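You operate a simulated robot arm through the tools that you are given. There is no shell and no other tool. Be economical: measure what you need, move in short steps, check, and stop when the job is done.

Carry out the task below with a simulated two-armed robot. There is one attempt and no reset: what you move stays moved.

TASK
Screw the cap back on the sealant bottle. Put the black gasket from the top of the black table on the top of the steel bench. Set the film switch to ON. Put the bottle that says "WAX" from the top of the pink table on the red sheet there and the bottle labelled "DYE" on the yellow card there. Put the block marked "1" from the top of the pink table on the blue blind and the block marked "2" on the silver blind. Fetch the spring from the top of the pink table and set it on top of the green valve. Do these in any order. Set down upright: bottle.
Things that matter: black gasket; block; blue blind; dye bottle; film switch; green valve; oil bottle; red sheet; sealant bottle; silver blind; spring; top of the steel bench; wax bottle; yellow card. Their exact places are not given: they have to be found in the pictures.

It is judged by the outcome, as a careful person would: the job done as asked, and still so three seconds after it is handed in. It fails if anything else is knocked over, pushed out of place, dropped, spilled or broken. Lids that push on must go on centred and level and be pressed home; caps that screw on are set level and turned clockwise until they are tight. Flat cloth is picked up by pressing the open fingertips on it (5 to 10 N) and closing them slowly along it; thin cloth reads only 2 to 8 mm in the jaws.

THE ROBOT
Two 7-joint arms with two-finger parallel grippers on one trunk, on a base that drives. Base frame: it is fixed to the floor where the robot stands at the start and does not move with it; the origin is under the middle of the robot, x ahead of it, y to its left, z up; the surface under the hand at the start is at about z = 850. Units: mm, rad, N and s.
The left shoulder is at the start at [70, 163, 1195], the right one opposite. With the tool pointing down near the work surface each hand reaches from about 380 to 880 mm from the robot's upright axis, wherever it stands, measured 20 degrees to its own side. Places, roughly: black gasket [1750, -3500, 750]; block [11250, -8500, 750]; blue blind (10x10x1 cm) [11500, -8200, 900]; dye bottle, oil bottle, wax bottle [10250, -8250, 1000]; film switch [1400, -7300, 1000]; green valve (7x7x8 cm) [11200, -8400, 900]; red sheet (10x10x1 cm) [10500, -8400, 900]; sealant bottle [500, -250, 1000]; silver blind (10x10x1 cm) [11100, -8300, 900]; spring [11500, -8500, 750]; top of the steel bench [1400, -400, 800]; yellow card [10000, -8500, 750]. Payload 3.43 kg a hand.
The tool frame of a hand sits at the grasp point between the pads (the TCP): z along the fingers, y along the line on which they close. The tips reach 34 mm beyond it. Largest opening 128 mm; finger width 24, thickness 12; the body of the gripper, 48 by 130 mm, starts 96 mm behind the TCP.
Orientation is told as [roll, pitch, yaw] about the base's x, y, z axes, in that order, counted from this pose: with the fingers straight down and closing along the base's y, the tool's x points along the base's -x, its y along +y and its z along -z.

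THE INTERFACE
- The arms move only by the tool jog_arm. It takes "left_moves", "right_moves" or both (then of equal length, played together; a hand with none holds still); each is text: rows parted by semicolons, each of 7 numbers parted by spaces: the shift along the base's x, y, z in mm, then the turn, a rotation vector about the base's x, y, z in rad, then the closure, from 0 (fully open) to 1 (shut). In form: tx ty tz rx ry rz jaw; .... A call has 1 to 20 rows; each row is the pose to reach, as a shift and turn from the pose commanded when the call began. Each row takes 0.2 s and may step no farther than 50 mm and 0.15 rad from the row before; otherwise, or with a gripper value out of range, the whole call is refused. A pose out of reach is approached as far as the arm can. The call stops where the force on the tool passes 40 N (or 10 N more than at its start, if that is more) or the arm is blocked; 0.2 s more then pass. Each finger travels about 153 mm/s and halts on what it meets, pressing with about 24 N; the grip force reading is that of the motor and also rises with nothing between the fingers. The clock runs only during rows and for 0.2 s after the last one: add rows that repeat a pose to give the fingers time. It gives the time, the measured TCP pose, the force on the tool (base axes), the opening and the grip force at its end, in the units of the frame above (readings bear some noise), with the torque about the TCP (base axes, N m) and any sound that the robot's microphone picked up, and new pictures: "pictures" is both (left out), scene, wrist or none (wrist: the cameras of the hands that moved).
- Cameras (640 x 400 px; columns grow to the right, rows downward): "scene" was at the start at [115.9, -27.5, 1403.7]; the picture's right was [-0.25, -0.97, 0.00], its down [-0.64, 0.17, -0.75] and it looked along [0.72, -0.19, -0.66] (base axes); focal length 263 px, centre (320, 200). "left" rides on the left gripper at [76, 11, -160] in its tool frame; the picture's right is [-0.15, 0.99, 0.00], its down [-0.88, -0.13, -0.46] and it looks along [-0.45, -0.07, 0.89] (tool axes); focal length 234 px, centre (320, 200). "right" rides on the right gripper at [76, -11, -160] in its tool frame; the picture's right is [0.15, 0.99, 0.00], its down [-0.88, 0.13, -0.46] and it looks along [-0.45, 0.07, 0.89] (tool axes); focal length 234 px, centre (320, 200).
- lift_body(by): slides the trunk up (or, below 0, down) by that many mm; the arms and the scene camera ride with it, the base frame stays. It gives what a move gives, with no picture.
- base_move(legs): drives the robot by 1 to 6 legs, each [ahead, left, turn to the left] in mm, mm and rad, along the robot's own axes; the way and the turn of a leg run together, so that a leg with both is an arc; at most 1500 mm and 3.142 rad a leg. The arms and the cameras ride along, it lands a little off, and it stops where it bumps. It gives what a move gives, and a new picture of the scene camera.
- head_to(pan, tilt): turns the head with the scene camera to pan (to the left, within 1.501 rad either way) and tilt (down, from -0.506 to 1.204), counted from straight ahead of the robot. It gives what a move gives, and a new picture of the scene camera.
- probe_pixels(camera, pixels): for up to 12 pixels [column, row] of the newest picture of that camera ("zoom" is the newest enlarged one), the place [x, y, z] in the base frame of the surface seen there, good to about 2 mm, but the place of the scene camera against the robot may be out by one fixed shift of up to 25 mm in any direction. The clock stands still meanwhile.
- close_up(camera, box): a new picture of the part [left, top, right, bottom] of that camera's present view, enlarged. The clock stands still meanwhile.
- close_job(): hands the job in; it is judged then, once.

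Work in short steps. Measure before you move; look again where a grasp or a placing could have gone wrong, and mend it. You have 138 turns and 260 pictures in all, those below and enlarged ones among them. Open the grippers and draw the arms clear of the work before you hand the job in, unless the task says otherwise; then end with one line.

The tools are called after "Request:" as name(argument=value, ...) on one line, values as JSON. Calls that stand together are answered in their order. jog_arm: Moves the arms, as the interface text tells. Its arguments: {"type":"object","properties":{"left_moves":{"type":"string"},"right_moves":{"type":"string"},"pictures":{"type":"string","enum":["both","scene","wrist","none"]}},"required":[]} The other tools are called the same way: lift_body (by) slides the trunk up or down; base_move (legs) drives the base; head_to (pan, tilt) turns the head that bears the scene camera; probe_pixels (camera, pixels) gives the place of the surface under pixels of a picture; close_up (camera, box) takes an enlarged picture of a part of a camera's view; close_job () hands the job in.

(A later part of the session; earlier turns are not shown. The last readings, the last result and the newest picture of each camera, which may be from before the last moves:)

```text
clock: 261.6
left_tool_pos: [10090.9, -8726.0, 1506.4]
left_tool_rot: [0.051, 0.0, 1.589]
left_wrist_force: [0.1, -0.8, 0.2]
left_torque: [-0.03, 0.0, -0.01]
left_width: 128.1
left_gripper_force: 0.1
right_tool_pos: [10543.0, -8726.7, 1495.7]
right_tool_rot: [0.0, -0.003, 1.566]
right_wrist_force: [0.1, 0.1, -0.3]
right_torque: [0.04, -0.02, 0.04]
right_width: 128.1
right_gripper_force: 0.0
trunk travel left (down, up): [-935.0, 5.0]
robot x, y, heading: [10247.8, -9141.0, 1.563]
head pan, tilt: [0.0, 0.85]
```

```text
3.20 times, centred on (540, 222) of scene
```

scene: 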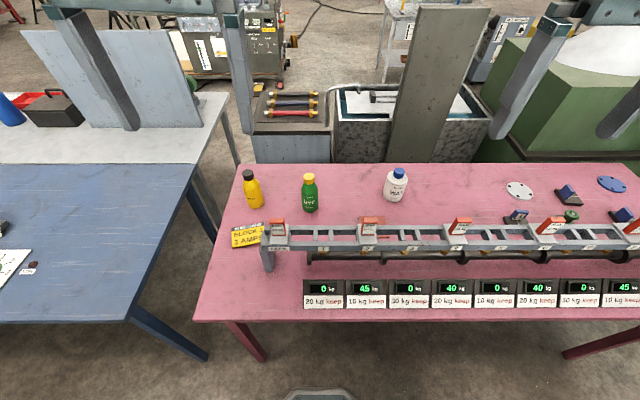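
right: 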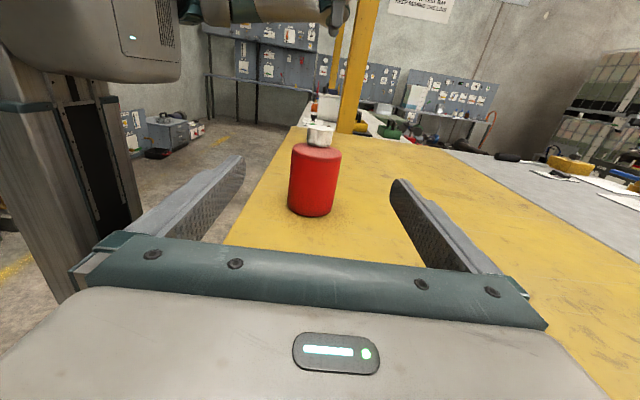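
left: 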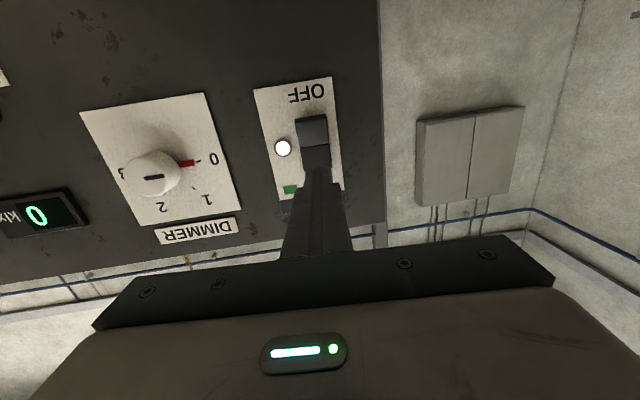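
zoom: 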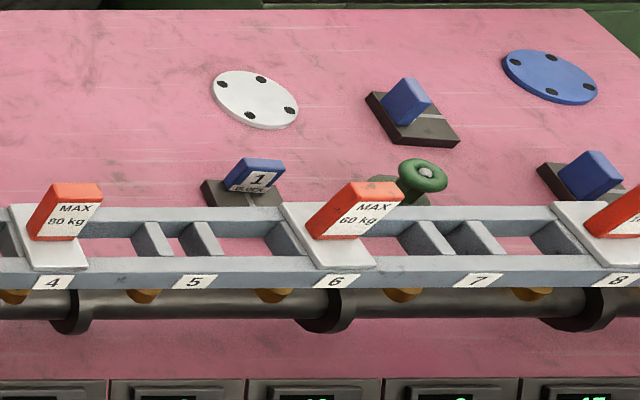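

The low base (front at y≈-8890) is 120 mm short of the table edge, so I can creep 80 mm closer. I lower the trunk by 200.

Request:
base_move(legs=[[80, 0, 0.005]])

Request:
lift_body(by=-200)

Request:
head_to(pan=0.0, tilt=0.8)

Request:
probe_pixels(camera="scene", pixels=[[320, 230], [320, 300]])

```text
clock: 262.7
left_tool_pos: [10089.9, -8659.1, 1510.4]
left_tool_rot: [0.049, -0.008, 1.594]
left_wrist_force: [0.0, -0.5, -0.1]
left_torque: [0.15, -0.02, -0.04]
left_width: 128.2
left_gripper_force: 0.1
right_tool_pos: [10541.0, -8658.0, 1500.2]
right_tool_rot: [0.001, -0.01, 1.57]
right_wrist_force: [-0.5, -1.1, 0.3]
right_torque: [0.14, 0.01, 0.02]
right_width: 128.0
right_gripper_force: 0.2
trunk travel left (down, up): [-935.0, 5.0]
robot x, y, heading: [10251.2, -9060.2, 1.573]
head pan, tilt: [0.0, 0.85]
```

scene: 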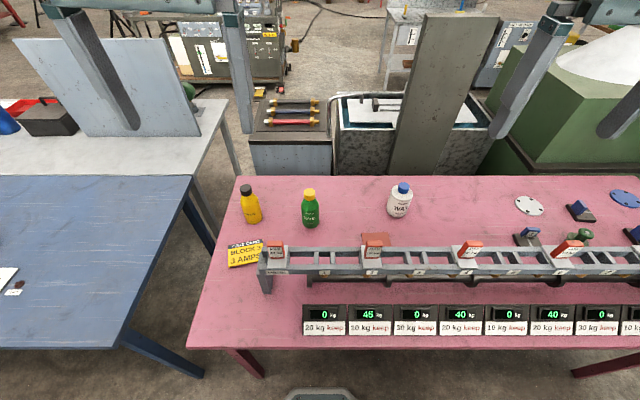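

```text
clock: 264.9
left_tool_pos: [10089.5, -8647.6, 1305.4]
left_tool_rot: [0.05, -0.003, 1.592]
left_wrist_force: [0.0, 0.4, 0.1]
left_torque: [-0.02, 0.02, -0.03]
left_width: 128.4
left_gripper_force: 0.0
right_tool_pos: [10540.1, -8646.1, 1296.0]
right_tool_rot: [0.002, -0.001, 1.569]
right_wrist_force: [-0.6, -0.2, 0.2]
right_torque: [-0.02, 0.04, 0.01]
right_width: 127.9
right_gripper_force: 0.2
trunk travel left (down, up): [-735.0, 205.0]
robot x, y, heading: [10246.9, -9060.6, 1.57]
head pan, tilt: [0.0, 0.85]
```

```text
clock: 265.5
left_tool_pos: [10089.4, -8647.5, 1306.0]
left_tool_rot: [0.051, -0.001, 1.592]
left_wrist_force: [0.4, -0.8, -0.8]
left_torque: [0.0, 0.01, 0.0]
left_width: 127.9
left_gripper_force: 0.1
right_tool_pos: [10540.2, -8646.9, 1295.1]
right_tool_rot: [-0.001, -0.001, 1.571]
right_wrist_force: [0.1, -0.3, -0.2]
right_torque: [0.01, -0.01, 0.0]
right_width: 128.2
right_gripper_force: 0.0
trunk travel left (down, up): [-735.0, 205.0]
robot x, y, heading: [10244.0, -9059.9, 1.568]
head pan, tilt: [0.0, 0.799]
```

scene: 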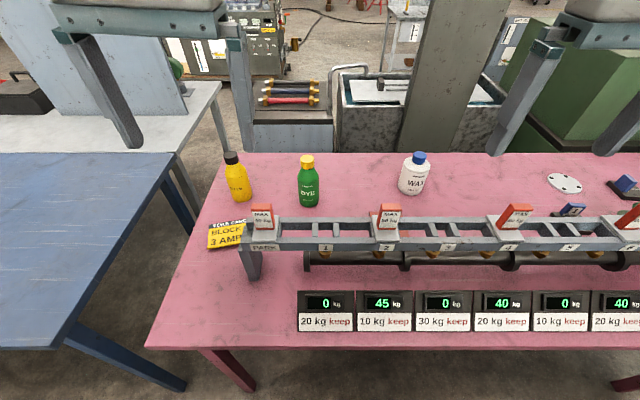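

```text
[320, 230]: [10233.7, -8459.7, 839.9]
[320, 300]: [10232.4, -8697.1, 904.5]
```

Both hands go above their bottles: right over WAX, left over DYE (also removing its small roll).

Request:
jog_arm(left_moves="14 35 0 0 -0.01 -0.004 0;28 70 0 0 -0.02 -0.008 0;42 105 0 0 -0.03 -0.012 0;56 140 0 0 -0.04 -0.016 0;70 175 0 0 -0.05 -0.02 0;84 210 0 0 -0.05 -0.02 0;98 245 -20 0 -0.05 -0.02 0;112 280 -60 0 -0.05 -0.02 0;123 309 -100 0 -0.05 -0.02 0;123 309 -130 0 -0.05 -0.02 0;123 309 -130 0 -0.05 -0.02 0", right_moves="1 40 0 0 0 0 0;2 80 0 0 0 0 0;3 120 0 0 0 0 0;4 160 0 0 0 0 0;5 200 0 0 0 0 0;6 240 0 0 0 0 0;7 280 -20 0 0 0 0;7 320 -60 0 0 0 0;7 364 -80 0 0 0 0;7 364 -120 0 0 0 0;7 364 -145 0 0 0 0")

```text
refused: row 8 steps farther than a row can; nothing moved
```

Request:
jog_arm(left_moves="14 35 0 0 -0.01 -0.004 0;28 70 0 0 -0.02 -0.008 0;42 105 0 0 -0.03 -0.012 0;56 140 0 0 -0.04 -0.016 0;70 175 0 0 -0.05 -0.02 0;84 210 0 0 -0.05 -0.02 0;98 245 -20 0 -0.05 -0.02 0;112 280 -45 0 -0.05 -0.02 0;123 309 -75 0 -0.05 -0.02 0;123 309 -110 0 -0.05 -0.02 0;123 309 -130 0 -0.05 -0.02 0;123 309 -130 0 -0.05 -0.02 0", right_moves="1 40 0 0 0 0 0;2 80 0 0 0 0 0;3 120 0 0 0 0 0;4 160 0 0 0 0 0;5 200 0 0 0 0 0;6 240 0 0 0 0 0;7 280 -20 0 0 0 0;7 320 -40 0 0 0 0;7 355 -70 0 0 0 0;7 364 -110 0 0 0 0;7 364 -145 0 0 0 0;7 364 -145 0 0 0 0")

```text
clock: 268.1
left_tool_pos: [10213.1, -8338.0, 1174.8]
left_tool_rot: [0.0, -0.001, 1.573]
left_wrist_force: [0.1, 0.4, 0.5]
left_torque: [0.02, 0.02, -0.01]
left_width: 128.2
left_gripper_force: 0.0
right_tool_pos: [10545.4, -8283.2, 1152.1]
right_tool_rot: [0.0, -0.003, 1.57]
right_wrist_force: [0.2, 0.0, -0.1]
right_torque: [-0.03, -0.01, 0.0]
right_width: 128.0
right_gripper_force: 0.0
trunk travel left (down, up): [-735.0, 205.0]
robot x, y, heading: [10250.0, -9055.8, 1.571]
head pan, tilt: [0.0, 0.799]
```

scene: 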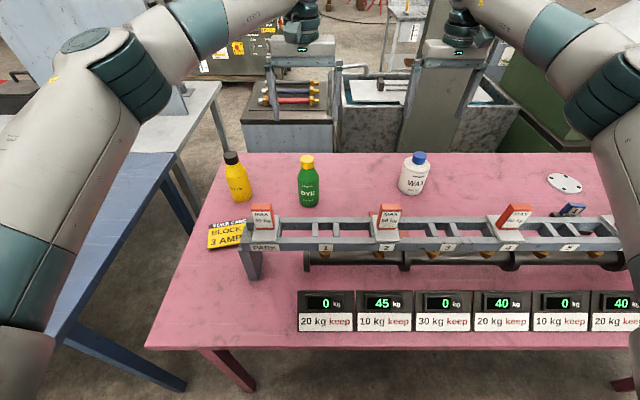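
right: 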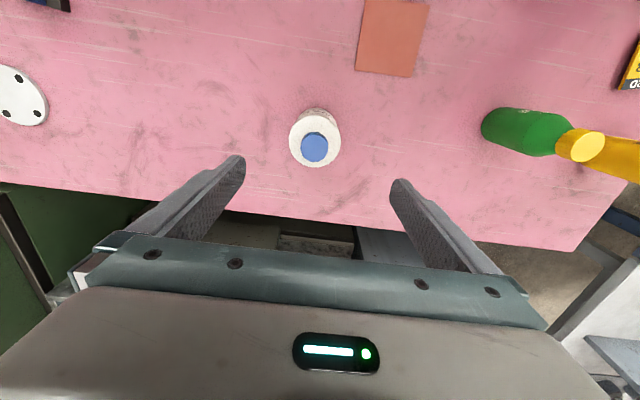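
left: 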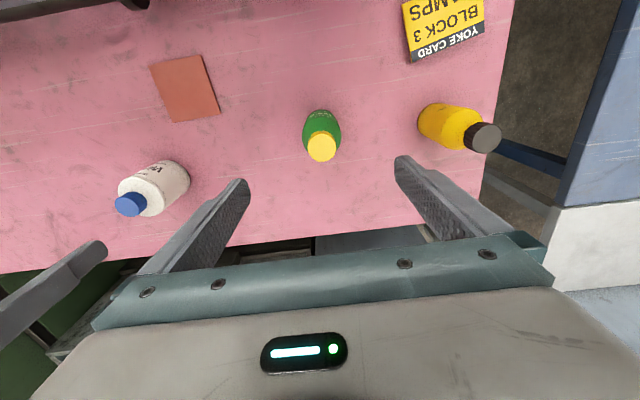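

Both wrist cameras see bottles and targets. I probe the bottle centres, red sheet and yellow card corners, and the oil bottle.

Request:
probe_pixels(camera="right", pixels=[[314, 147], [303, 147], [325, 147], [314, 135], [291, 142], [339, 137], [315, 113], [426, 8], [411, 76], [357, 70], [600, 145]])

Request:
probe_pixels(camera="left", pixels=[[321, 146], [308, 146], [334, 146], [304, 130], [339, 130], [153, 70], [198, 56], [218, 112], [173, 121], [483, 27], [413, 60], [403, 8]])

Request:
probe_pixels(camera="left", pixels=[[484, 138], [470, 138], [425, 118], [440, 50], [450, 30], [350, 100], [320, 115], [150, 3], [85, 12], [487, 4]])

```text
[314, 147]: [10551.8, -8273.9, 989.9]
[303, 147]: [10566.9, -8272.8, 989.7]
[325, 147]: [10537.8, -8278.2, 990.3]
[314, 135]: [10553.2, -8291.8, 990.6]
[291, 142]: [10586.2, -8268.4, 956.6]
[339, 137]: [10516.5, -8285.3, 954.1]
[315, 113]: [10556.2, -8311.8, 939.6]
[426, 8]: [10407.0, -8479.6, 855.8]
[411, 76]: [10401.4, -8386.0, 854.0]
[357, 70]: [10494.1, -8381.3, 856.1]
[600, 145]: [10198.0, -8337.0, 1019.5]
```

```text
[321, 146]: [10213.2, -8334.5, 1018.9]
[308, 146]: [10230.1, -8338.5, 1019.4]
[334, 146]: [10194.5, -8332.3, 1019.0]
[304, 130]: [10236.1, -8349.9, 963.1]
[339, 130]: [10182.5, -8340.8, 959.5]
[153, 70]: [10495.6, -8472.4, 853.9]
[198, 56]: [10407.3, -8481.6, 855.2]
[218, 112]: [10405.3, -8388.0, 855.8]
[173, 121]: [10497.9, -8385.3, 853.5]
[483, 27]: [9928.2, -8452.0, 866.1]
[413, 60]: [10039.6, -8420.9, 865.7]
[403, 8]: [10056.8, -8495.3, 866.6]
```

```text
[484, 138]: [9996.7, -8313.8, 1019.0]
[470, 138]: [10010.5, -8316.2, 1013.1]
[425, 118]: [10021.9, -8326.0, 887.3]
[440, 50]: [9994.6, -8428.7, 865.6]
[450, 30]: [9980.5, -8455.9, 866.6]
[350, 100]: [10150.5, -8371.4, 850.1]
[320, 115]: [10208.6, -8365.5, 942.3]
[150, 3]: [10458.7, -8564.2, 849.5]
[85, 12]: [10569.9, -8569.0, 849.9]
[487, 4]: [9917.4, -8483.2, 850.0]
```

Wax centre (10552,-8277), dye (10211,-8337), red sheet centre (10450,-8430), yellow card centre (9992,-8474) with its top at 866. I lower both hands and grip.

Request:
jog_arm(left_moves="-2 1 -40 0 0 0 0;-2 1 -80 0 0 0 0;-2 1 -120 0 0 0 0;-2 1 -160 0 0 0 0;-2 1 -195 0 0 0 0;-2 1 -220 0 0 0 0;-2 1 -237 0 0 0 0;-2 1 -237 0 0 0 0.2;-2 1 -237 0 0 0 0.35;-2 1 -237 0 0 0 0.5;-2 1 -237 0 0 0 0.65;-2 1 -237 0 0 0 0.8;-2 1 -237 0 0 0 0.8", right_moves="6.5 6 -40 0 0 0 0;6.5 6 -80 0 0 0 0;6.5 6 -120 0 0 0 0;6.5 6 -160 0 0 0 0;6.5 6 -195 0 0 0 0;6.5 6 -220 0 0 0 0;6.5 6 -235 0 0 0 0;6.5 6 -235 0 0 0 0.15;6.5 6 -235 0 0 0 0.3;6.5 6 -235 0 0 0 0.42;6.5 6 -235 0 0 0 0.55;6.5 6 -235 0 0 0 0.7;6.5 6 -235 0 0 0 0.7", pictures="wrist")

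```text
clock: 270.9
left_tool_pos: [10209.0, -8337.5, 938.2]
left_tool_rot: [0.0, -0.001, 1.574]
left_wrist_force: [0.5, 0.1, 0.0]
left_torque: [-0.05, 0.04, 0.03]
left_width: 63.7
left_gripper_force: 23.8
right_tool_pos: [10554.4, -8276.0, 916.2]
right_tool_rot: [0.004, -0.001, 1.569]
right_wrist_force: [-1.0, -0.5, -0.5]
right_torque: [0.05, -0.05, 0.0]
right_width: 79.6
right_gripper_force: 24.3
trunk travel left (down, up): [-735.0, 205.0]
robot x, y, heading: [10245.2, -9060.6, 1.574]
head pan, tilt: [0.0, 0.799]
```

right: 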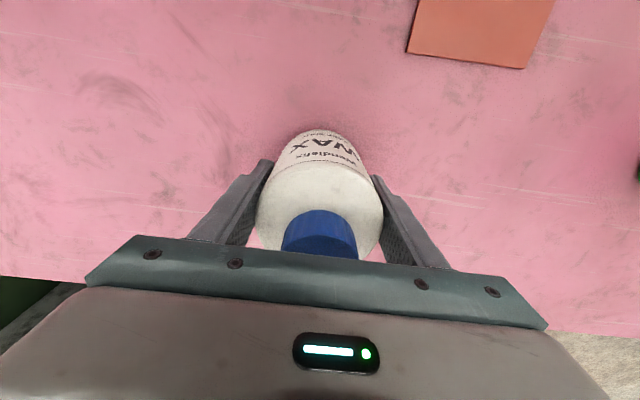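
left: 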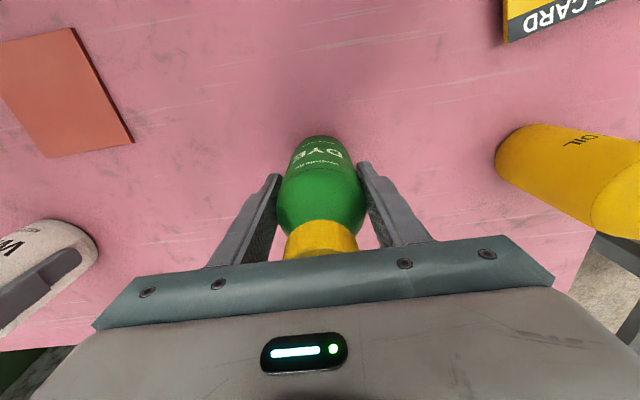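

Both are gripped (63.7 and 79.6 mm). I lift both 70 mm, carry them over the targets and come down to just above.

Request:
jog_arm(left_moves="0 0 15 0 0 0 0.8;0 0 40 0 0 0 0.8;0 0 70 0 0 0 0.8;0 -40 70 0 0 0 0.8;0 -80 70 0 0 0 0.8;-20 -110 70 0 0 0 0.8;-55 -130 70 0 0 0 0.8;-95 -136.5 70 0 0 0 0.8;-135 -136.5 70 0 0 0 0.8;-175 -136.5 70 0 0 0 0.8;-205 -136.5 70 0 0 0 0.8;-217 -136.5 70 0 0 0 0.8;-217 -136.5 50 0 0 0 0.8;-217 -136.5 35 0 0 0 0.8;-217 -136.5 25 0 0 0 0.8;-217 -136.5 25 0 0 0 0.8", right_moves="0 0 15 0 0 0 0.7;0 0 40 0 0 0 0.7;0 0 70 0 0 0 0.7;-10 -20 70 0 0 0 0.7;-25 -40 70 0 0 0 0.7;-40 -60 70 0 0 0 0.7;-55 -80 70 0 0 0 0.7;-70 -100 70 0 0 0 0.7;-85 -120 70 0 0 0 0.7;-95 -140 70 0 0 0 0.7;-104 -154 70 0 0 0 0.7;-104 -154 70 0 0 0 0.7;-104 -154 45 0 0 0 0.7;-104 -154 25 0 0 0 0.7;-104 -154 15 0 0 0 0.7;-104 -154 15 0 0 0 0.7")

```text
clock: 274.3
left_tool_pos: [9996.2, -8474.4, 964.2]
left_tool_rot: [0.001, 0.001, 1.575]
left_wrist_force: [-0.5, -0.7, -2.1]
left_torque: [-0.03, 0.04, -0.01]
left_width: 63.3
left_gripper_force: 23.9
right_tool_pos: [10448.0, -8428.4, 929.4]
right_tool_rot: [0.003, -0.002, 1.569]
right_wrist_force: [-0.5, -0.3, -5.4]
right_torque: [-0.02, -0.02, 0.0]
right_width: 79.7
right_gripper_force: 23.9
trunk travel left (down, up): [-735.0, 205.0]
robot x, y, heading: [10248.7, -9058.7, 1.573]
head pan, tilt: [0.0, 0.799]
```

scene: 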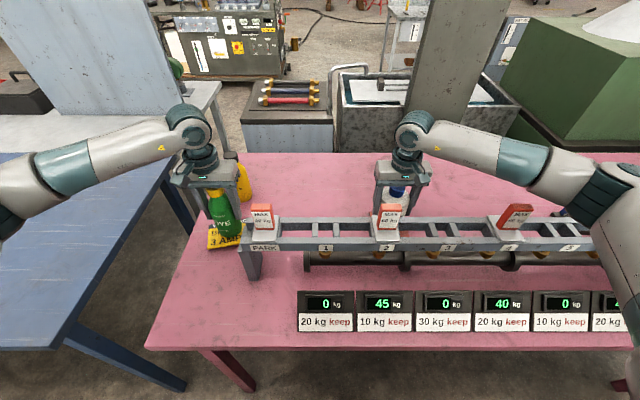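
right: 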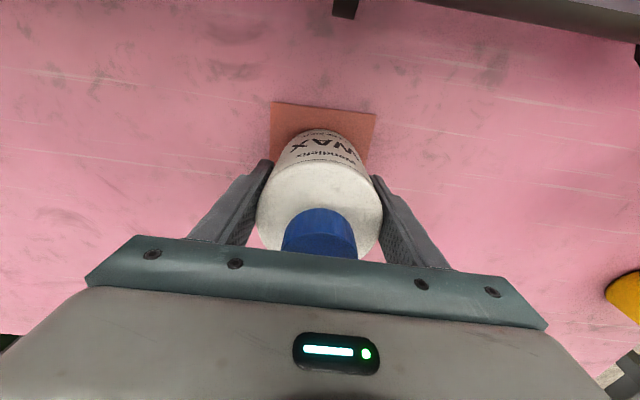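
left: 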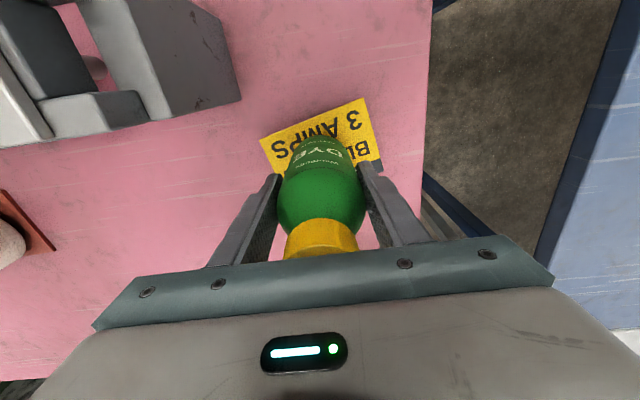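

Both are just above the targets. I trim the left by -4 in x, lower, release and rise.

Request:
jog_arm(left_moves="-4 0 0 0 0 0 0.8;-4 0 -5 0 0 0 0.8;-4 0 -8 0 0 0 0.8;-4 0 -9.5 0 0 0 0.8;-4 0 -9.5 0 0 0 0.8;-4 0 -9.5 0 0 0 0.45;-4 0 -9.5 0 0 0 0.35;-4 0 -9.5 0 0 0 0.2;-4 0 -9.5 0 0 0 0.1;-4 0 -9.5 0 0 0 0.1;-4 0 10 0 0 0 0.1;-4 0 50 0 0 0 0.1;-4 0 95 0 0 0 0.1;-4 0 140 0 0 0 0.1;-4 0 180 0 0 0 0.1", right_moves="2 -1 0 0 0 0 0.7;2 -1 -4 0 0 0 0.7;2 -1 -6.5 0 0 0 0.7;2 -1 -8 0 0 0 0.7;2 -1 -8 0 0 0 0.7;2 -1 -8 0 0 0 0.35;2 -1 -8 0 0 0 0.25;2 -1 -8 0 0 0 0.1;2 -1 -8 0 0 0 0;2 -1 -8 0 0 0 0;2 -1 10 0 0 0 0;2 -1 50 0 0 0 0;2 -1 95 0 0 0 0;2 -1 140 0 0 0 0;2 -1 180 0 0 0 0")

```text
clock: 277.5
left_tool_pos: [9990.6, -8474.2, 1143.5]
left_tool_rot: [0.0, -0.001, 1.575]
left_wrist_force: [-0.5, -0.3, -0.9]
left_torque: [0.01, 0.02, 0.02]
left_width: 115.2
left_gripper_force: 0.1
right_tool_pos: [10450.2, -8428.1, 1110.7]
right_tool_rot: [0.0, -0.002, 1.57]
right_wrist_force: [0.3, -0.4, 0.2]
right_torque: [-0.01, 0.03, 0.01]
right_width: 127.9
right_gripper_force: 0.0
trunk travel left (down, up): [-735.0, 205.0]
robot x, y, heading: [10246.2, -9060.0, 1.575]
head pan, tilt: [0.0, 0.799]
```

scene: 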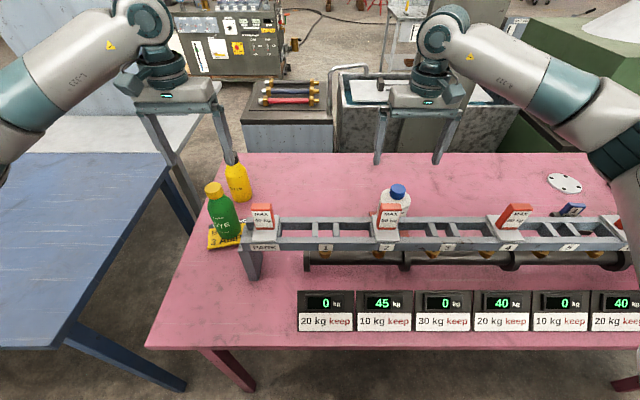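
right: 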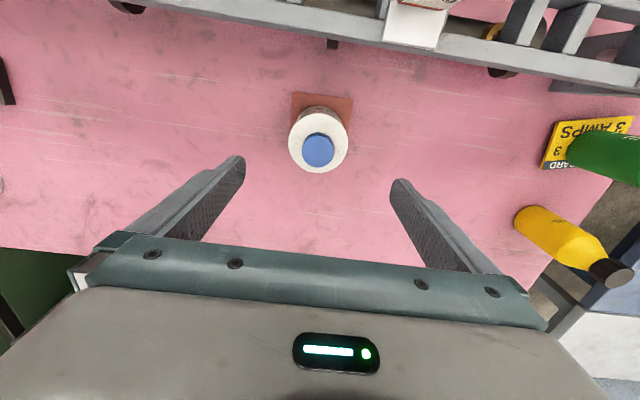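
left: 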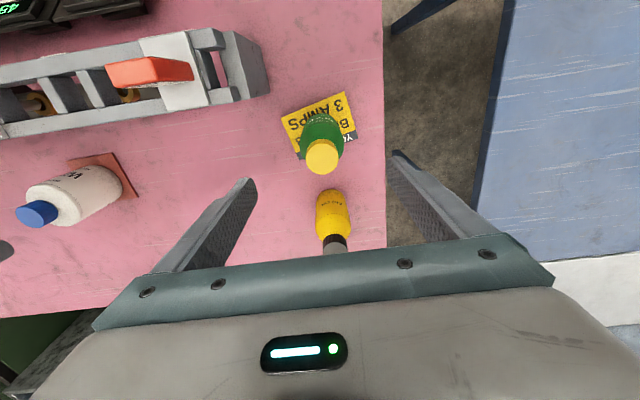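

Both bottles stand on their targets. I raise and retract both arms, back off 60 mm and slide right 1000 mm.

Request:
jog_arm(left_moves="0 0 45 0 0 0 0;0 0 90 0 0 0 0;0 0 135 0 0 0 0;10 -20 157 0 0 0 0;30 -60 157 0 0 0 0;50 -100 157 0 0 0 0;75 -140 157 0 0 0 0;95 -176 157 0 0 0 0", right_moves="0 0 45 0 0 0 0;0 0 90 0 0 0 0;0 0 135 0 0 0 0;10 -20 170 0 0 0 0;30 -65 186 0 0 0 0;50 -110 186 0 0 0 0;70 -150 186 0 0 0 0;90 -195 186 0 0 0 0", pictures="none")

Request:
base_move(legs=[[0, -1000, 0]])

Request:
close_up(camera="scene", box=[160, 110, 512, 330])

```text
refused: row 5 steps farther than a row can; nothing moved
```

```text
clock: 282.7
left_tool_pos: [11007.0, -8474.2, 1144.6]
left_tool_rot: [0.0, 0.0, 1.573]
left_wrist_force: [-0.5, 0.9, 0.0]
left_torque: [-0.01, 0.01, -0.01]
left_width: 115.2
left_gripper_force: 0.1
right_tool_pos: [11466.3, -8428.2, 1109.8]
right_tool_rot: [0.001, -0.002, 1.569]
right_wrist_force: [-0.2, -0.1, 0.3]
right_torque: [-0.01, -0.01, -0.02]
right_width: 127.7
right_gripper_force: 0.1
trunk travel left (down, up): [-735.0, 205.0]
robot x, y, heading: [11265.7, -9060.9, 1.563]
head pan, tilt: [0.0, 0.799]
```

scene: 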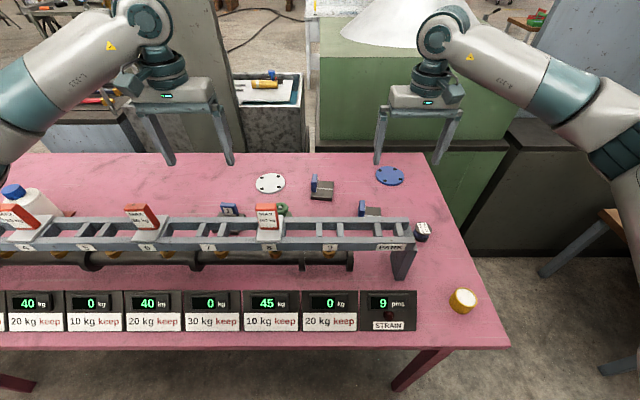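

```text
1.82 times, centred on (336, 220) of scene
```

zoom: 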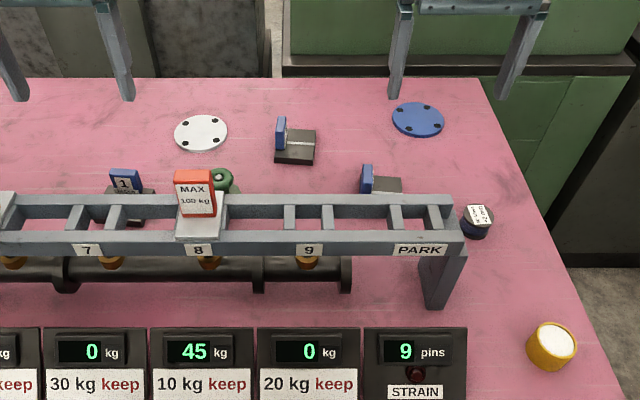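

The jog was refused (my step was too long), yet the base slid with the hands still forward. The pictures show nothing was touched; the hands were above everything. I take wrist pictures from here.

Request:
jog_arm(left_moves="0 0 30 0 0 0 0;0 0 60 0 0 0 0", right_moves="0 0 40 0 0 0 0;0 0 80 0 0 0 0")

Request:
close_up(camera="right", box=[160, 0, 640, 230])

Request:
close_up(camera="scene", box=[200, 150, 440, 250])

```text
clock: 283.3
left_tool_pos: [11006.0, -8475.3, 1203.3]
left_tool_rot: [0.0, -0.001, 1.573]
left_wrist_force: [0.5, -0.1, 0.4]
left_torque: [0.03, 0.01, -0.01]
left_width: 128.0
left_gripper_force: 0.0
right_tool_pos: [11465.8, -8431.2, 1192.8]
right_tool_rot: [0.002, -0.002, 1.57]
right_wrist_force: [-0.2, -0.7, 0.5]
right_torque: [0.04, -0.03, -0.02]
right_width: 128.1
right_gripper_force: 0.0
trunk travel left (down, up): [-735.0, 205.0]
robot x, y, heading: [11261.1, -9060.0, 1.57]
head pan, tilt: [0.0, 0.799]
```

scene: 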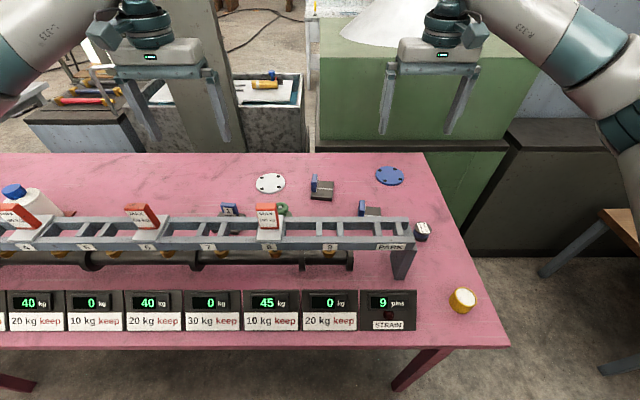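
right: 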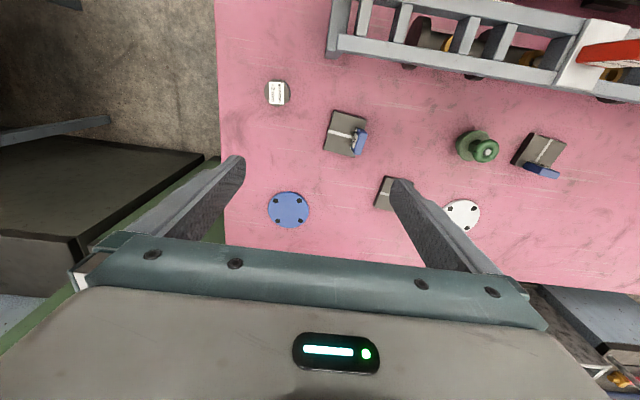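
left: 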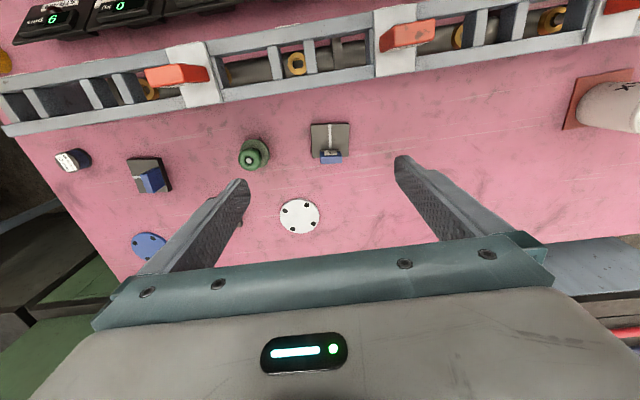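

```text
1.33 times, centred on (400, 115) of right
```

zoom: 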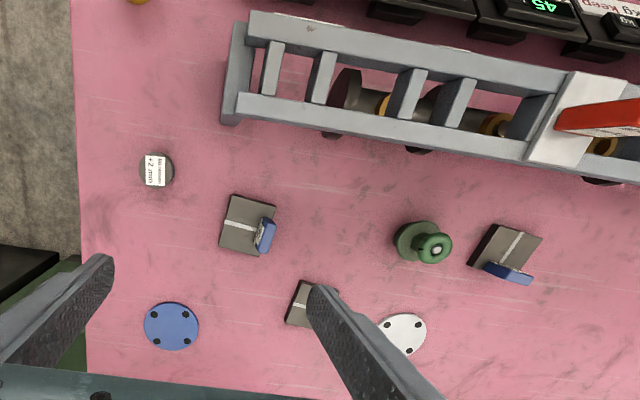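

```text
2.67 times, centred on (320, 200) of scene
```

zoom: 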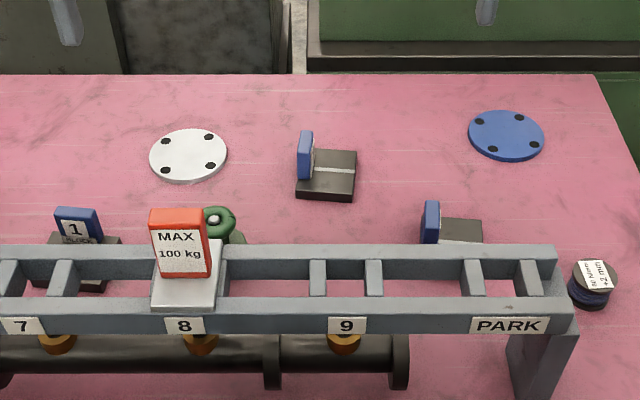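

There are three blocks with blue number tags: "1" on the left, the other two facing -x. The left camera may read them.

Request:
close_up(camera="left", box=[100, 130, 260, 230])

Request:
close_up(camera="left", box=[40, 100, 380, 250])

```text
4.00 times, centred on (180, 180) of left
```

zoom: 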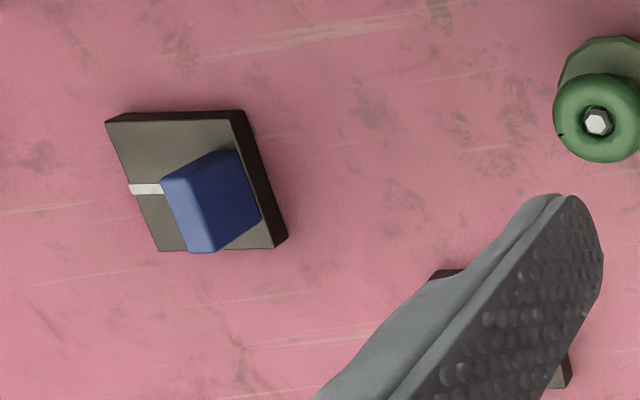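

```text
1.88 times, centred on (210, 175) of left
```

zoom: 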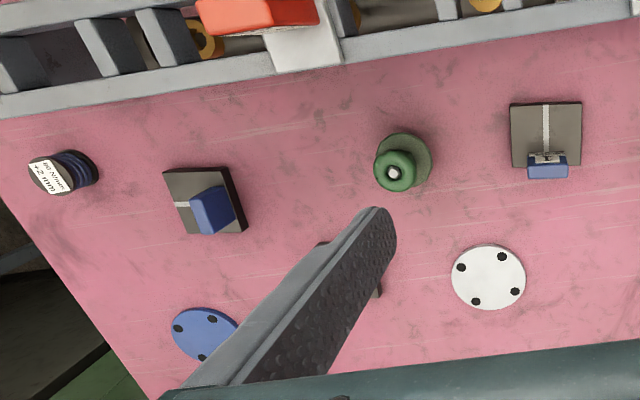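

The labels face the dark bases (+x side). The right camera is on that side.

Request:
close_up(camera="right", box=[320, 100, 416, 160])

Request:
jog_arm(right_moves="30 0 0 0 0 0 0;60 0 0 0 0 0 0;90 0 0 0 0 0 0;120 0 0 0 0 0 0;120 0 0 0 0 0 0", pictures="wrist")

Request:
close_up(camera="right", box=[380, 100, 600, 230])

```text
6.67 times, centred on (368, 130) of right
```

zoom: 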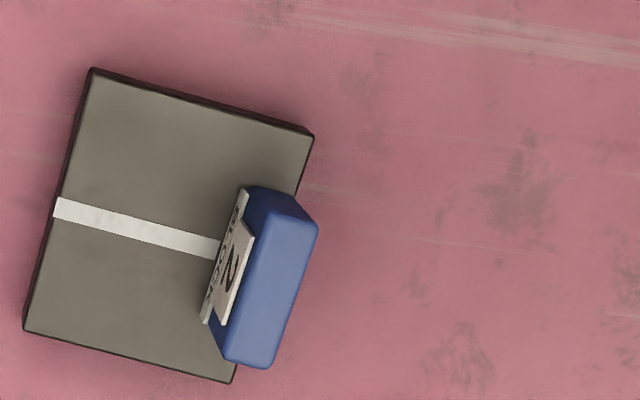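

```text
clock: 284.5
left_tool_pos: [11006.8, -8473.8, 1201.8]
left_tool_rot: [-0.002, 0.001, 1.574]
left_wrist_force: [-1.1, -0.1, 0.6]
left_torque: [-0.05, -0.03, -0.01]
left_width: 128.0
left_gripper_force: 0.1
right_tool_pos: [11584.8, -8429.0, 1190.5]
right_tool_rot: [0.0, -0.002, 1.569]
right_wrist_force: [-0.6, 1.0, -0.1]
right_torque: [0.02, -0.01, 0.01]
right_width: 128.0
right_gripper_force: 0.2
trunk travel left (down, up): [-735.0, 205.0]
robot x, y, heading: [11259.9, -9058.1, 1.565]
head pan, tilt: [0.0, 0.799]
```

right: 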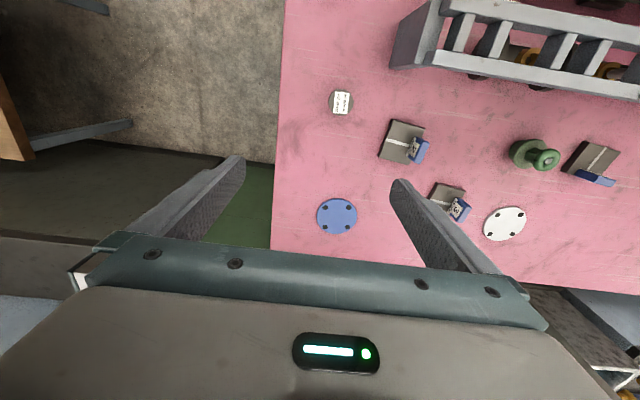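

```text
2.91 times, centred on (490, 165) of right
```

zoom: 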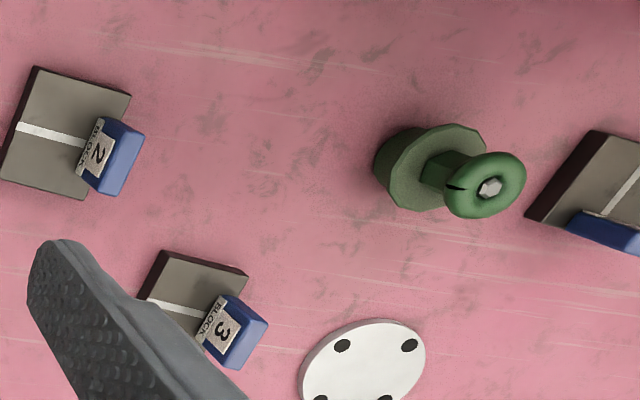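

Block "2" is the one nearer the rail, and "3" sits beside the silver blind and stays. I probe all the parts with both wrist cameras.

Request:
probe_pixels(camera="right", pixels=[[337, 216], [318, 216], [356, 216], [337, 199], [337, 233], [342, 102], [332, 102], [353, 103], [400, 123], [425, 127], [380, 158], [419, 151]])

Request:
probe_pixels(camera="left", pixels=[[299, 216], [281, 216], [319, 216], [299, 201], [299, 232], [311, 124], [349, 124], [312, 158], [346, 158], [330, 153], [330, 145], [330, 160]])

Request:
probe_pixels(camera="left", pixels=[[250, 160], [238, 158], [262, 158], [250, 146], [250, 172], [262, 145], [258, 142], [322, 153], [340, 153], [330, 135]])

Request:
close_up(camera="left", box=[220, 110, 380, 210])

```text
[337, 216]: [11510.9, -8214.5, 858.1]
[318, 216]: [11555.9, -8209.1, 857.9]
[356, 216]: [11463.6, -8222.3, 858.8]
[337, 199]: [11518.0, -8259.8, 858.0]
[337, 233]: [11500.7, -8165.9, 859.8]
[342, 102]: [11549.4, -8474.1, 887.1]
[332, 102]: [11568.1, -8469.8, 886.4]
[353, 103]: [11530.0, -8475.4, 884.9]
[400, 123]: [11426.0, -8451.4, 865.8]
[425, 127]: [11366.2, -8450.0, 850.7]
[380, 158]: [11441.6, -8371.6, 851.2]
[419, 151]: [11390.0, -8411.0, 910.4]
```

```text
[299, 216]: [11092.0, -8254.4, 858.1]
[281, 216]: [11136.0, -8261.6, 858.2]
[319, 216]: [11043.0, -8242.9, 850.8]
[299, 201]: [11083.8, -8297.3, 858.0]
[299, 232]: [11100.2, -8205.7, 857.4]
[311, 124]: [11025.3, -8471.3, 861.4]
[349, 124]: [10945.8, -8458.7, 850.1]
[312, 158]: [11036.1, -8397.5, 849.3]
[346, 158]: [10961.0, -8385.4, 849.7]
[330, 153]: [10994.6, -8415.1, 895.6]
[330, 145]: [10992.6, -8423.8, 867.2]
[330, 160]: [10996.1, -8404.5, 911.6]
```

```text
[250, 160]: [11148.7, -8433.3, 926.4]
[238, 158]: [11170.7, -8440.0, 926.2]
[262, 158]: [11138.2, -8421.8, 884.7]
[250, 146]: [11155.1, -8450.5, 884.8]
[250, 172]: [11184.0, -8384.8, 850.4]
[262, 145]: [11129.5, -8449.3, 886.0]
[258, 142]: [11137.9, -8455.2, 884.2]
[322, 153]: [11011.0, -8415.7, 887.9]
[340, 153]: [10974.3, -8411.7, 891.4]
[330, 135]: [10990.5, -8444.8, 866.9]
```

```text
4.00 times, centred on (300, 160) of left
```

zoom: 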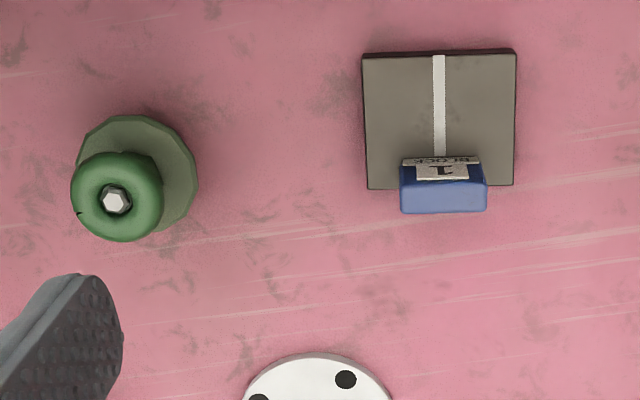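

Request:
probe_pixels(camera="zoom", pixels=[[443, 190], [443, 209], [404, 195], [484, 195], [440, 183], [375, 70], [505, 65], [375, 180], [508, 180], [116, 200], [80, 195], [160, 195]])

Request:
probe_pixels(camera="zoom", pixels=[[116, 160], [116, 238], [140, 125], [190, 170], [170, 215], [100, 135], [130, 118], [194, 190]])

Request:
close_up(camera="right", box=[320, 80, 480, 180])

Request:
probe_pixels(camera="zoom", pixels=[[408, 255], [425, 268], [388, 270], [380, 310], [430, 240], [412, 300], [310, 180], [410, 200], [250, 300], [350, 310], [88, 90], [88, 60]])

```text
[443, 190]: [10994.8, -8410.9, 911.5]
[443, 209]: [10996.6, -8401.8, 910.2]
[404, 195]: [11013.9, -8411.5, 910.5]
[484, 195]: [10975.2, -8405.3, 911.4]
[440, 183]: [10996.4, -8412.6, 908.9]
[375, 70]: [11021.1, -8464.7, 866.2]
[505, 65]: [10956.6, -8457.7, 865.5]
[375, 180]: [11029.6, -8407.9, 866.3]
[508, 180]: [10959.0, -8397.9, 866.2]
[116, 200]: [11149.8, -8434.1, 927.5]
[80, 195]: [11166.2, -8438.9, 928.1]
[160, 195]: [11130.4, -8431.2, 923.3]
```

```text
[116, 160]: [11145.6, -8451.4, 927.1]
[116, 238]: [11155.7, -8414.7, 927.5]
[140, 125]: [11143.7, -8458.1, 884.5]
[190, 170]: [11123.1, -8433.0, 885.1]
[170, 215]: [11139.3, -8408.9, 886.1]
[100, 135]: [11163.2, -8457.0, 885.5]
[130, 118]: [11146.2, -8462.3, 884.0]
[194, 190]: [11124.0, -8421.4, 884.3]
```

```text
4.00 times, centred on (400, 130) of right
```

zoom: 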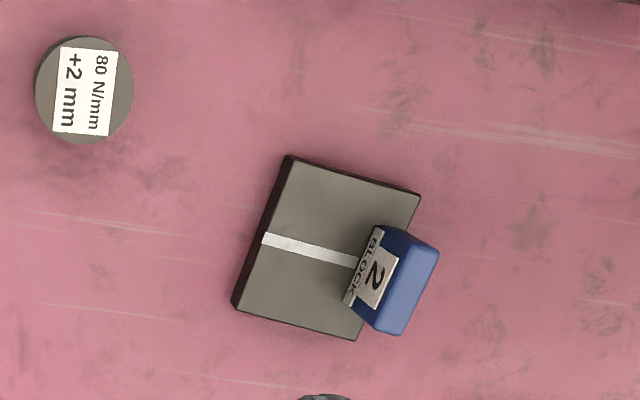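

```text
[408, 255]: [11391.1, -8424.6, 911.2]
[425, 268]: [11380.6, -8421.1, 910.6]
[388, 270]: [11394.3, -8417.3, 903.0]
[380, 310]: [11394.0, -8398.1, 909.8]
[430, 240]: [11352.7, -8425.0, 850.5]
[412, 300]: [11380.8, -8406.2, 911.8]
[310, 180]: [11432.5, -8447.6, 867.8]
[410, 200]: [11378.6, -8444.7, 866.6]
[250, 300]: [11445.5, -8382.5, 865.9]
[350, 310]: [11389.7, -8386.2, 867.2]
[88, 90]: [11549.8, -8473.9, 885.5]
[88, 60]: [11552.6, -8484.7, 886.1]
```

Block 1's tag is at (10995,-8406), turned about -0.13 rad. Block 2's tag is at (11384,-8411), turned about -0.19. The silver blind is at (11090,-8251), the blue at (11509,-8214), with tops at 858. I move the base 70 closer and 70 left.

Request:
base_move(legs=[[70, 70, 0]])

```text
clock: 285.7
left_tool_pos: [10935.8, -8405.9, 1203.5]
left_tool_rot: [0.0, -0.003, 1.57]
left_wrist_force: [0.3, -0.5, 0.4]
left_torque: [-0.01, -0.01, 0.04]
left_width: 127.8
left_gripper_force: 0.0
right_tool_pos: [11514.1, -8360.5, 1190.5]
right_tool_rot: [0.002, -0.004, 1.565]
right_wrist_force: [-0.5, 0.5, 0.3]
right_torque: [0.02, -0.01, 0.01]
right_width: 128.1
right_gripper_force: 0.1
trunk travel left (down, up): [-735.0, 205.0]
robot x, y, heading: [11188.4, -8991.5, 1.568]
head pan, tilt: [0.0, 0.799]
```

scene: 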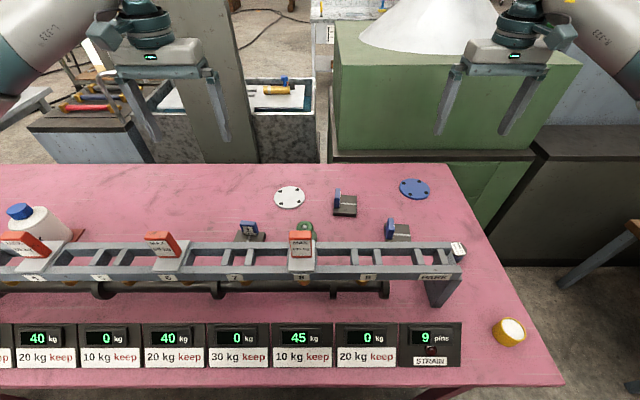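

I bring both hands over the tags, aligned, with jaws half closed.

Request:
jog_arm(left_moves="6 0 0 0 0 0.143 0.1;12 0 0 0 0 0.286 0.2;18 0 -20 0 0 0.429 0.3;24 0 -40 0 0 0.572 0.4;30 0 -60 0 0 0.715 0.5;36 0 -80 0 0 0.858 0.5;42 0 -100 0 0 1.0 0.5;48 0 -120 0 0 1.144 0.5;54 0 -150 0 0 1.287 0.5;59 -0.5 -180 0 0 1.43 0.5;59 -0.5 -200 0 0 1.43 0.5;59 -0.5 -200 0 0 1.43 0.5", right_moves="-13 -5 0 0 0 -0.02 0.1;-26 -10 0 0 0 -0.04 0.2;-39 -15 -20 0 0 -0.06 0.3;-52 -20 -40 0 0 -0.08 0.4;-65 -25 -60 0 0 -0.1 0.5;-78 -30 -80 0 0 -0.12 0.5;-91 -35 -100 0 0 -0.14 0.5;-104 -40 -120 0 0 -0.16 0.5;-117 -45 -150 0 0 -0.18 0.5;-130 -50 -175 0 0 -0.19 0.5;-130 -50 -190 0 0 -0.19 0.5;-130 -50 -190 0 0 -0.19 0.5")

```text
clock: 288.3
left_tool_pos: [10995.9, -8406.7, 1002.5]
left_tool_rot: [0.0, -0.001, 3.001]
left_wrist_force: [0.3, -0.4, 0.1]
left_torque: [0.05, -0.05, 0.02]
left_width: 64.1
left_gripper_force: 0.0
right_tool_pos: [11382.7, -8410.3, 1000.5]
right_tool_rot: [0.002, -0.004, 1.377]
right_wrist_force: [0.0, -0.6, -0.2]
right_torque: [-0.04, 0.01, 0.01]
right_width: 63.7
right_gripper_force: 0.1
trunk travel left (down, up): [-735.0, 205.0]
robot x, y, heading: [11187.6, -8990.2, 1.565]
head pan, tilt: [0.0, 0.799]
```

scene: 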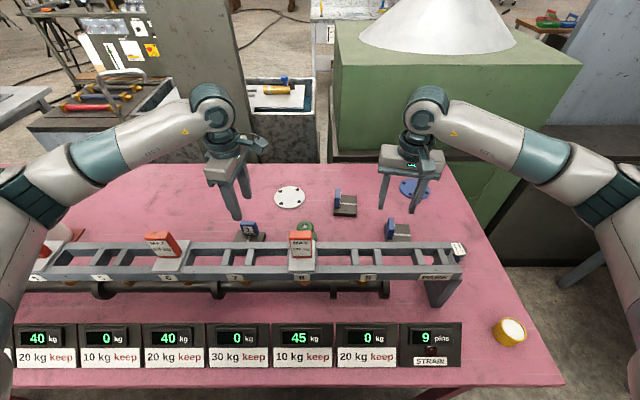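
right: 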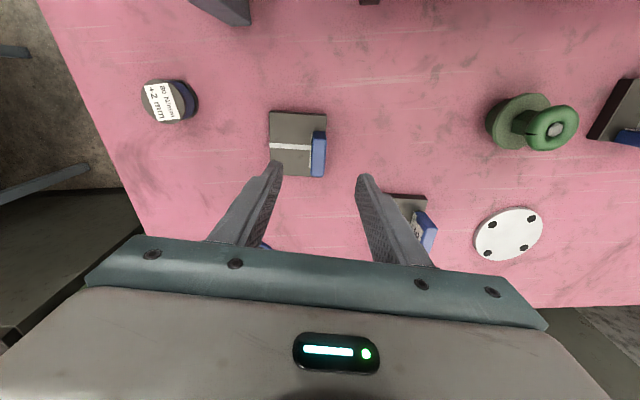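
left: 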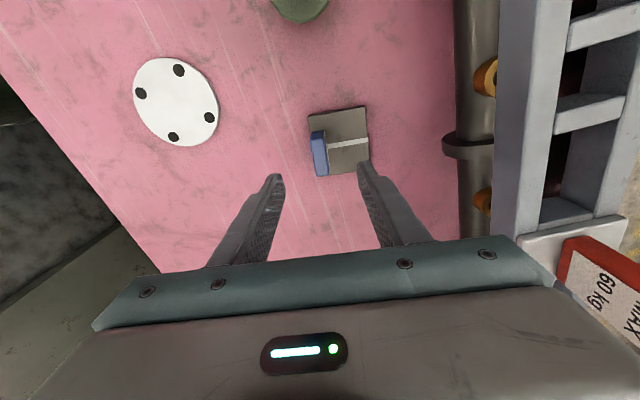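

Both tags are centred between the jaws. I lower to TCP z≈907 and close.

Request:
jog_arm(left_moves="0 0 -30 0 0 0 0.5;0 0 -60 0 0 0 0.5;0 0 -80 0 0 0 0.5;0 0 -95 0 0 0 0.5;0 0 -95 0 0 0 0.65;0 0 -95 0 0 0 0.78;0 0 -95 0 0 0 0.88;0 0 -95 0 0 0 0.95;0 0 -95 0 0 0 1;0 0 -95 0 0 0 1", right_moves="0 0 -30 0 0 0 0.5;0 0 -60 0 0 0 0.5;0 0 -80 0 0 0 0.5;0 0 -93 0 0 0 0.5;0 0 -93 0 0 0 0.65;0 0 -93 0 0 0 0.78;0 0 -93 0 0 0 0.88;0 0 -93 0 0 0 0.95;0 0 -93 0 0 0 1;0 0 -93 0 0 0 1", pictures="wrist")

```text
clock: 290.5
left_tool_pos: [10995.0, -8404.8, 907.9]
left_tool_rot: [-0.001, -0.002, 3.002]
left_wrist_force: [0.4, 0.3, 0.0]
left_torque: [-0.01, -0.18, 0.03]
left_width: 15.9
left_gripper_force: 24.1
right_tool_pos: [11384.4, -8410.0, 907.2]
right_tool_rot: [0.0, -0.003, 1.38]
right_wrist_force: [0.4, -2.1, 1.0]
right_torque: [0.11, -0.2, -0.1]
right_width: 15.5
right_gripper_force: 24.5
trunk travel left (down, up): [-735.0, 205.0]
robot x, y, heading: [11192.6, -8989.3, 1.572]
head pan, tilt: [0.0, 0.799]
```

right: 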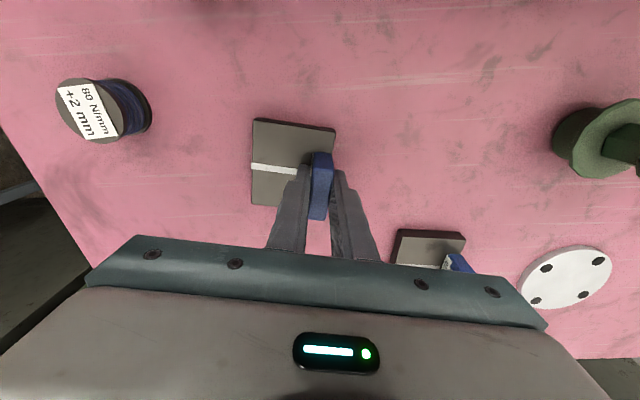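
left: 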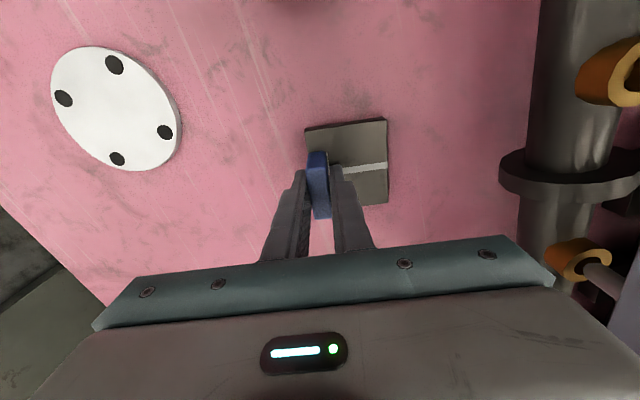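

Both tags are gripped (≈15.7 mm). I lift both straight up, slowly at first.

Request:
jog_arm(left_moves="0 0 10 0 0 0 1;0 0 30 0 0 0 1;0 0 60 0 0 0 1;0 0 100 0 0 0 1;0 0 140 0 0 0 1;0 0 180 0 0 0 1;0 0 220 0 0 0 1;0 0 250 0 0 0 1;0 0 250 0 0 0 1", right_moves="0 0 10 0 0 0 1;0 0 30 0 0 0 1;0 0 60 0 0 0 1;0 0 100 0 0 0 1;0 0 140 0 0 0 1;0 0 180 0 0 0 1;0 0 220 0 0 0 1;0 0 250 0 0 0 1;0 0 250 0 0 0 1")

```text
clock: 292.5
left_tool_pos: [10993.8, -8403.2, 1155.8]
left_tool_rot: [0.004, -0.001, 3.0]
left_wrist_force: [-0.5, -0.7, -4.8]
left_torque: [0.1, 0.0, -0.01]
left_width: 15.7
left_gripper_force: 23.9
right_tool_pos: [11383.7, -8407.2, 1157.0]
right_tool_rot: [0.0, 0.001, 1.381]
right_wrist_force: [-0.1, 0.2, -5.5]
right_torque: [-0.01, 0.11, 0.01]
right_width: 15.4
right_gripper_force: 23.5
trunk travel left (down, up): [-735.0, 205.0]
robot x, y, heading: [11188.6, -8991.8, 1.568]
head pan, tilt: [0.0, 0.799]
```

scene: 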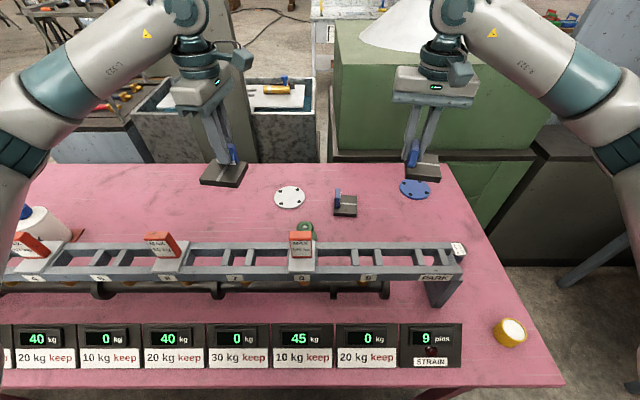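
right: 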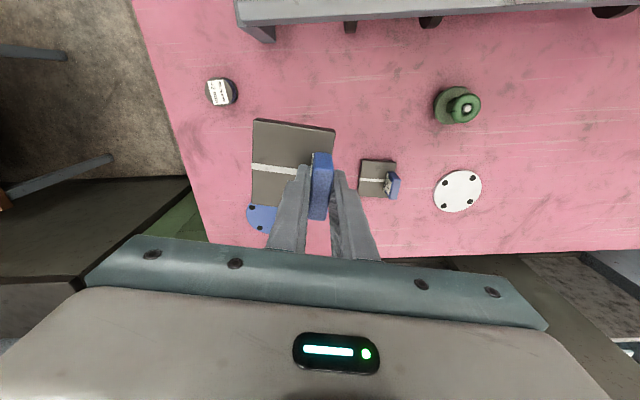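
left: 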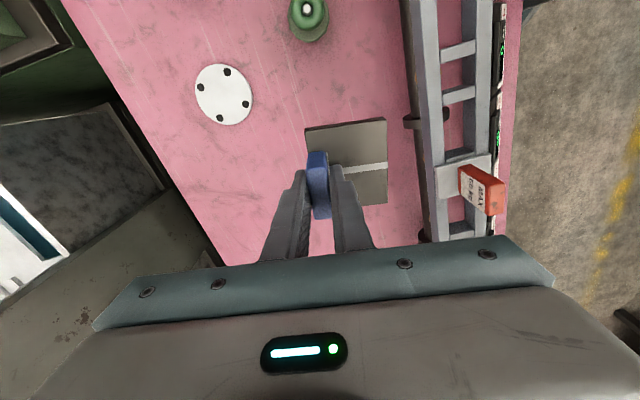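

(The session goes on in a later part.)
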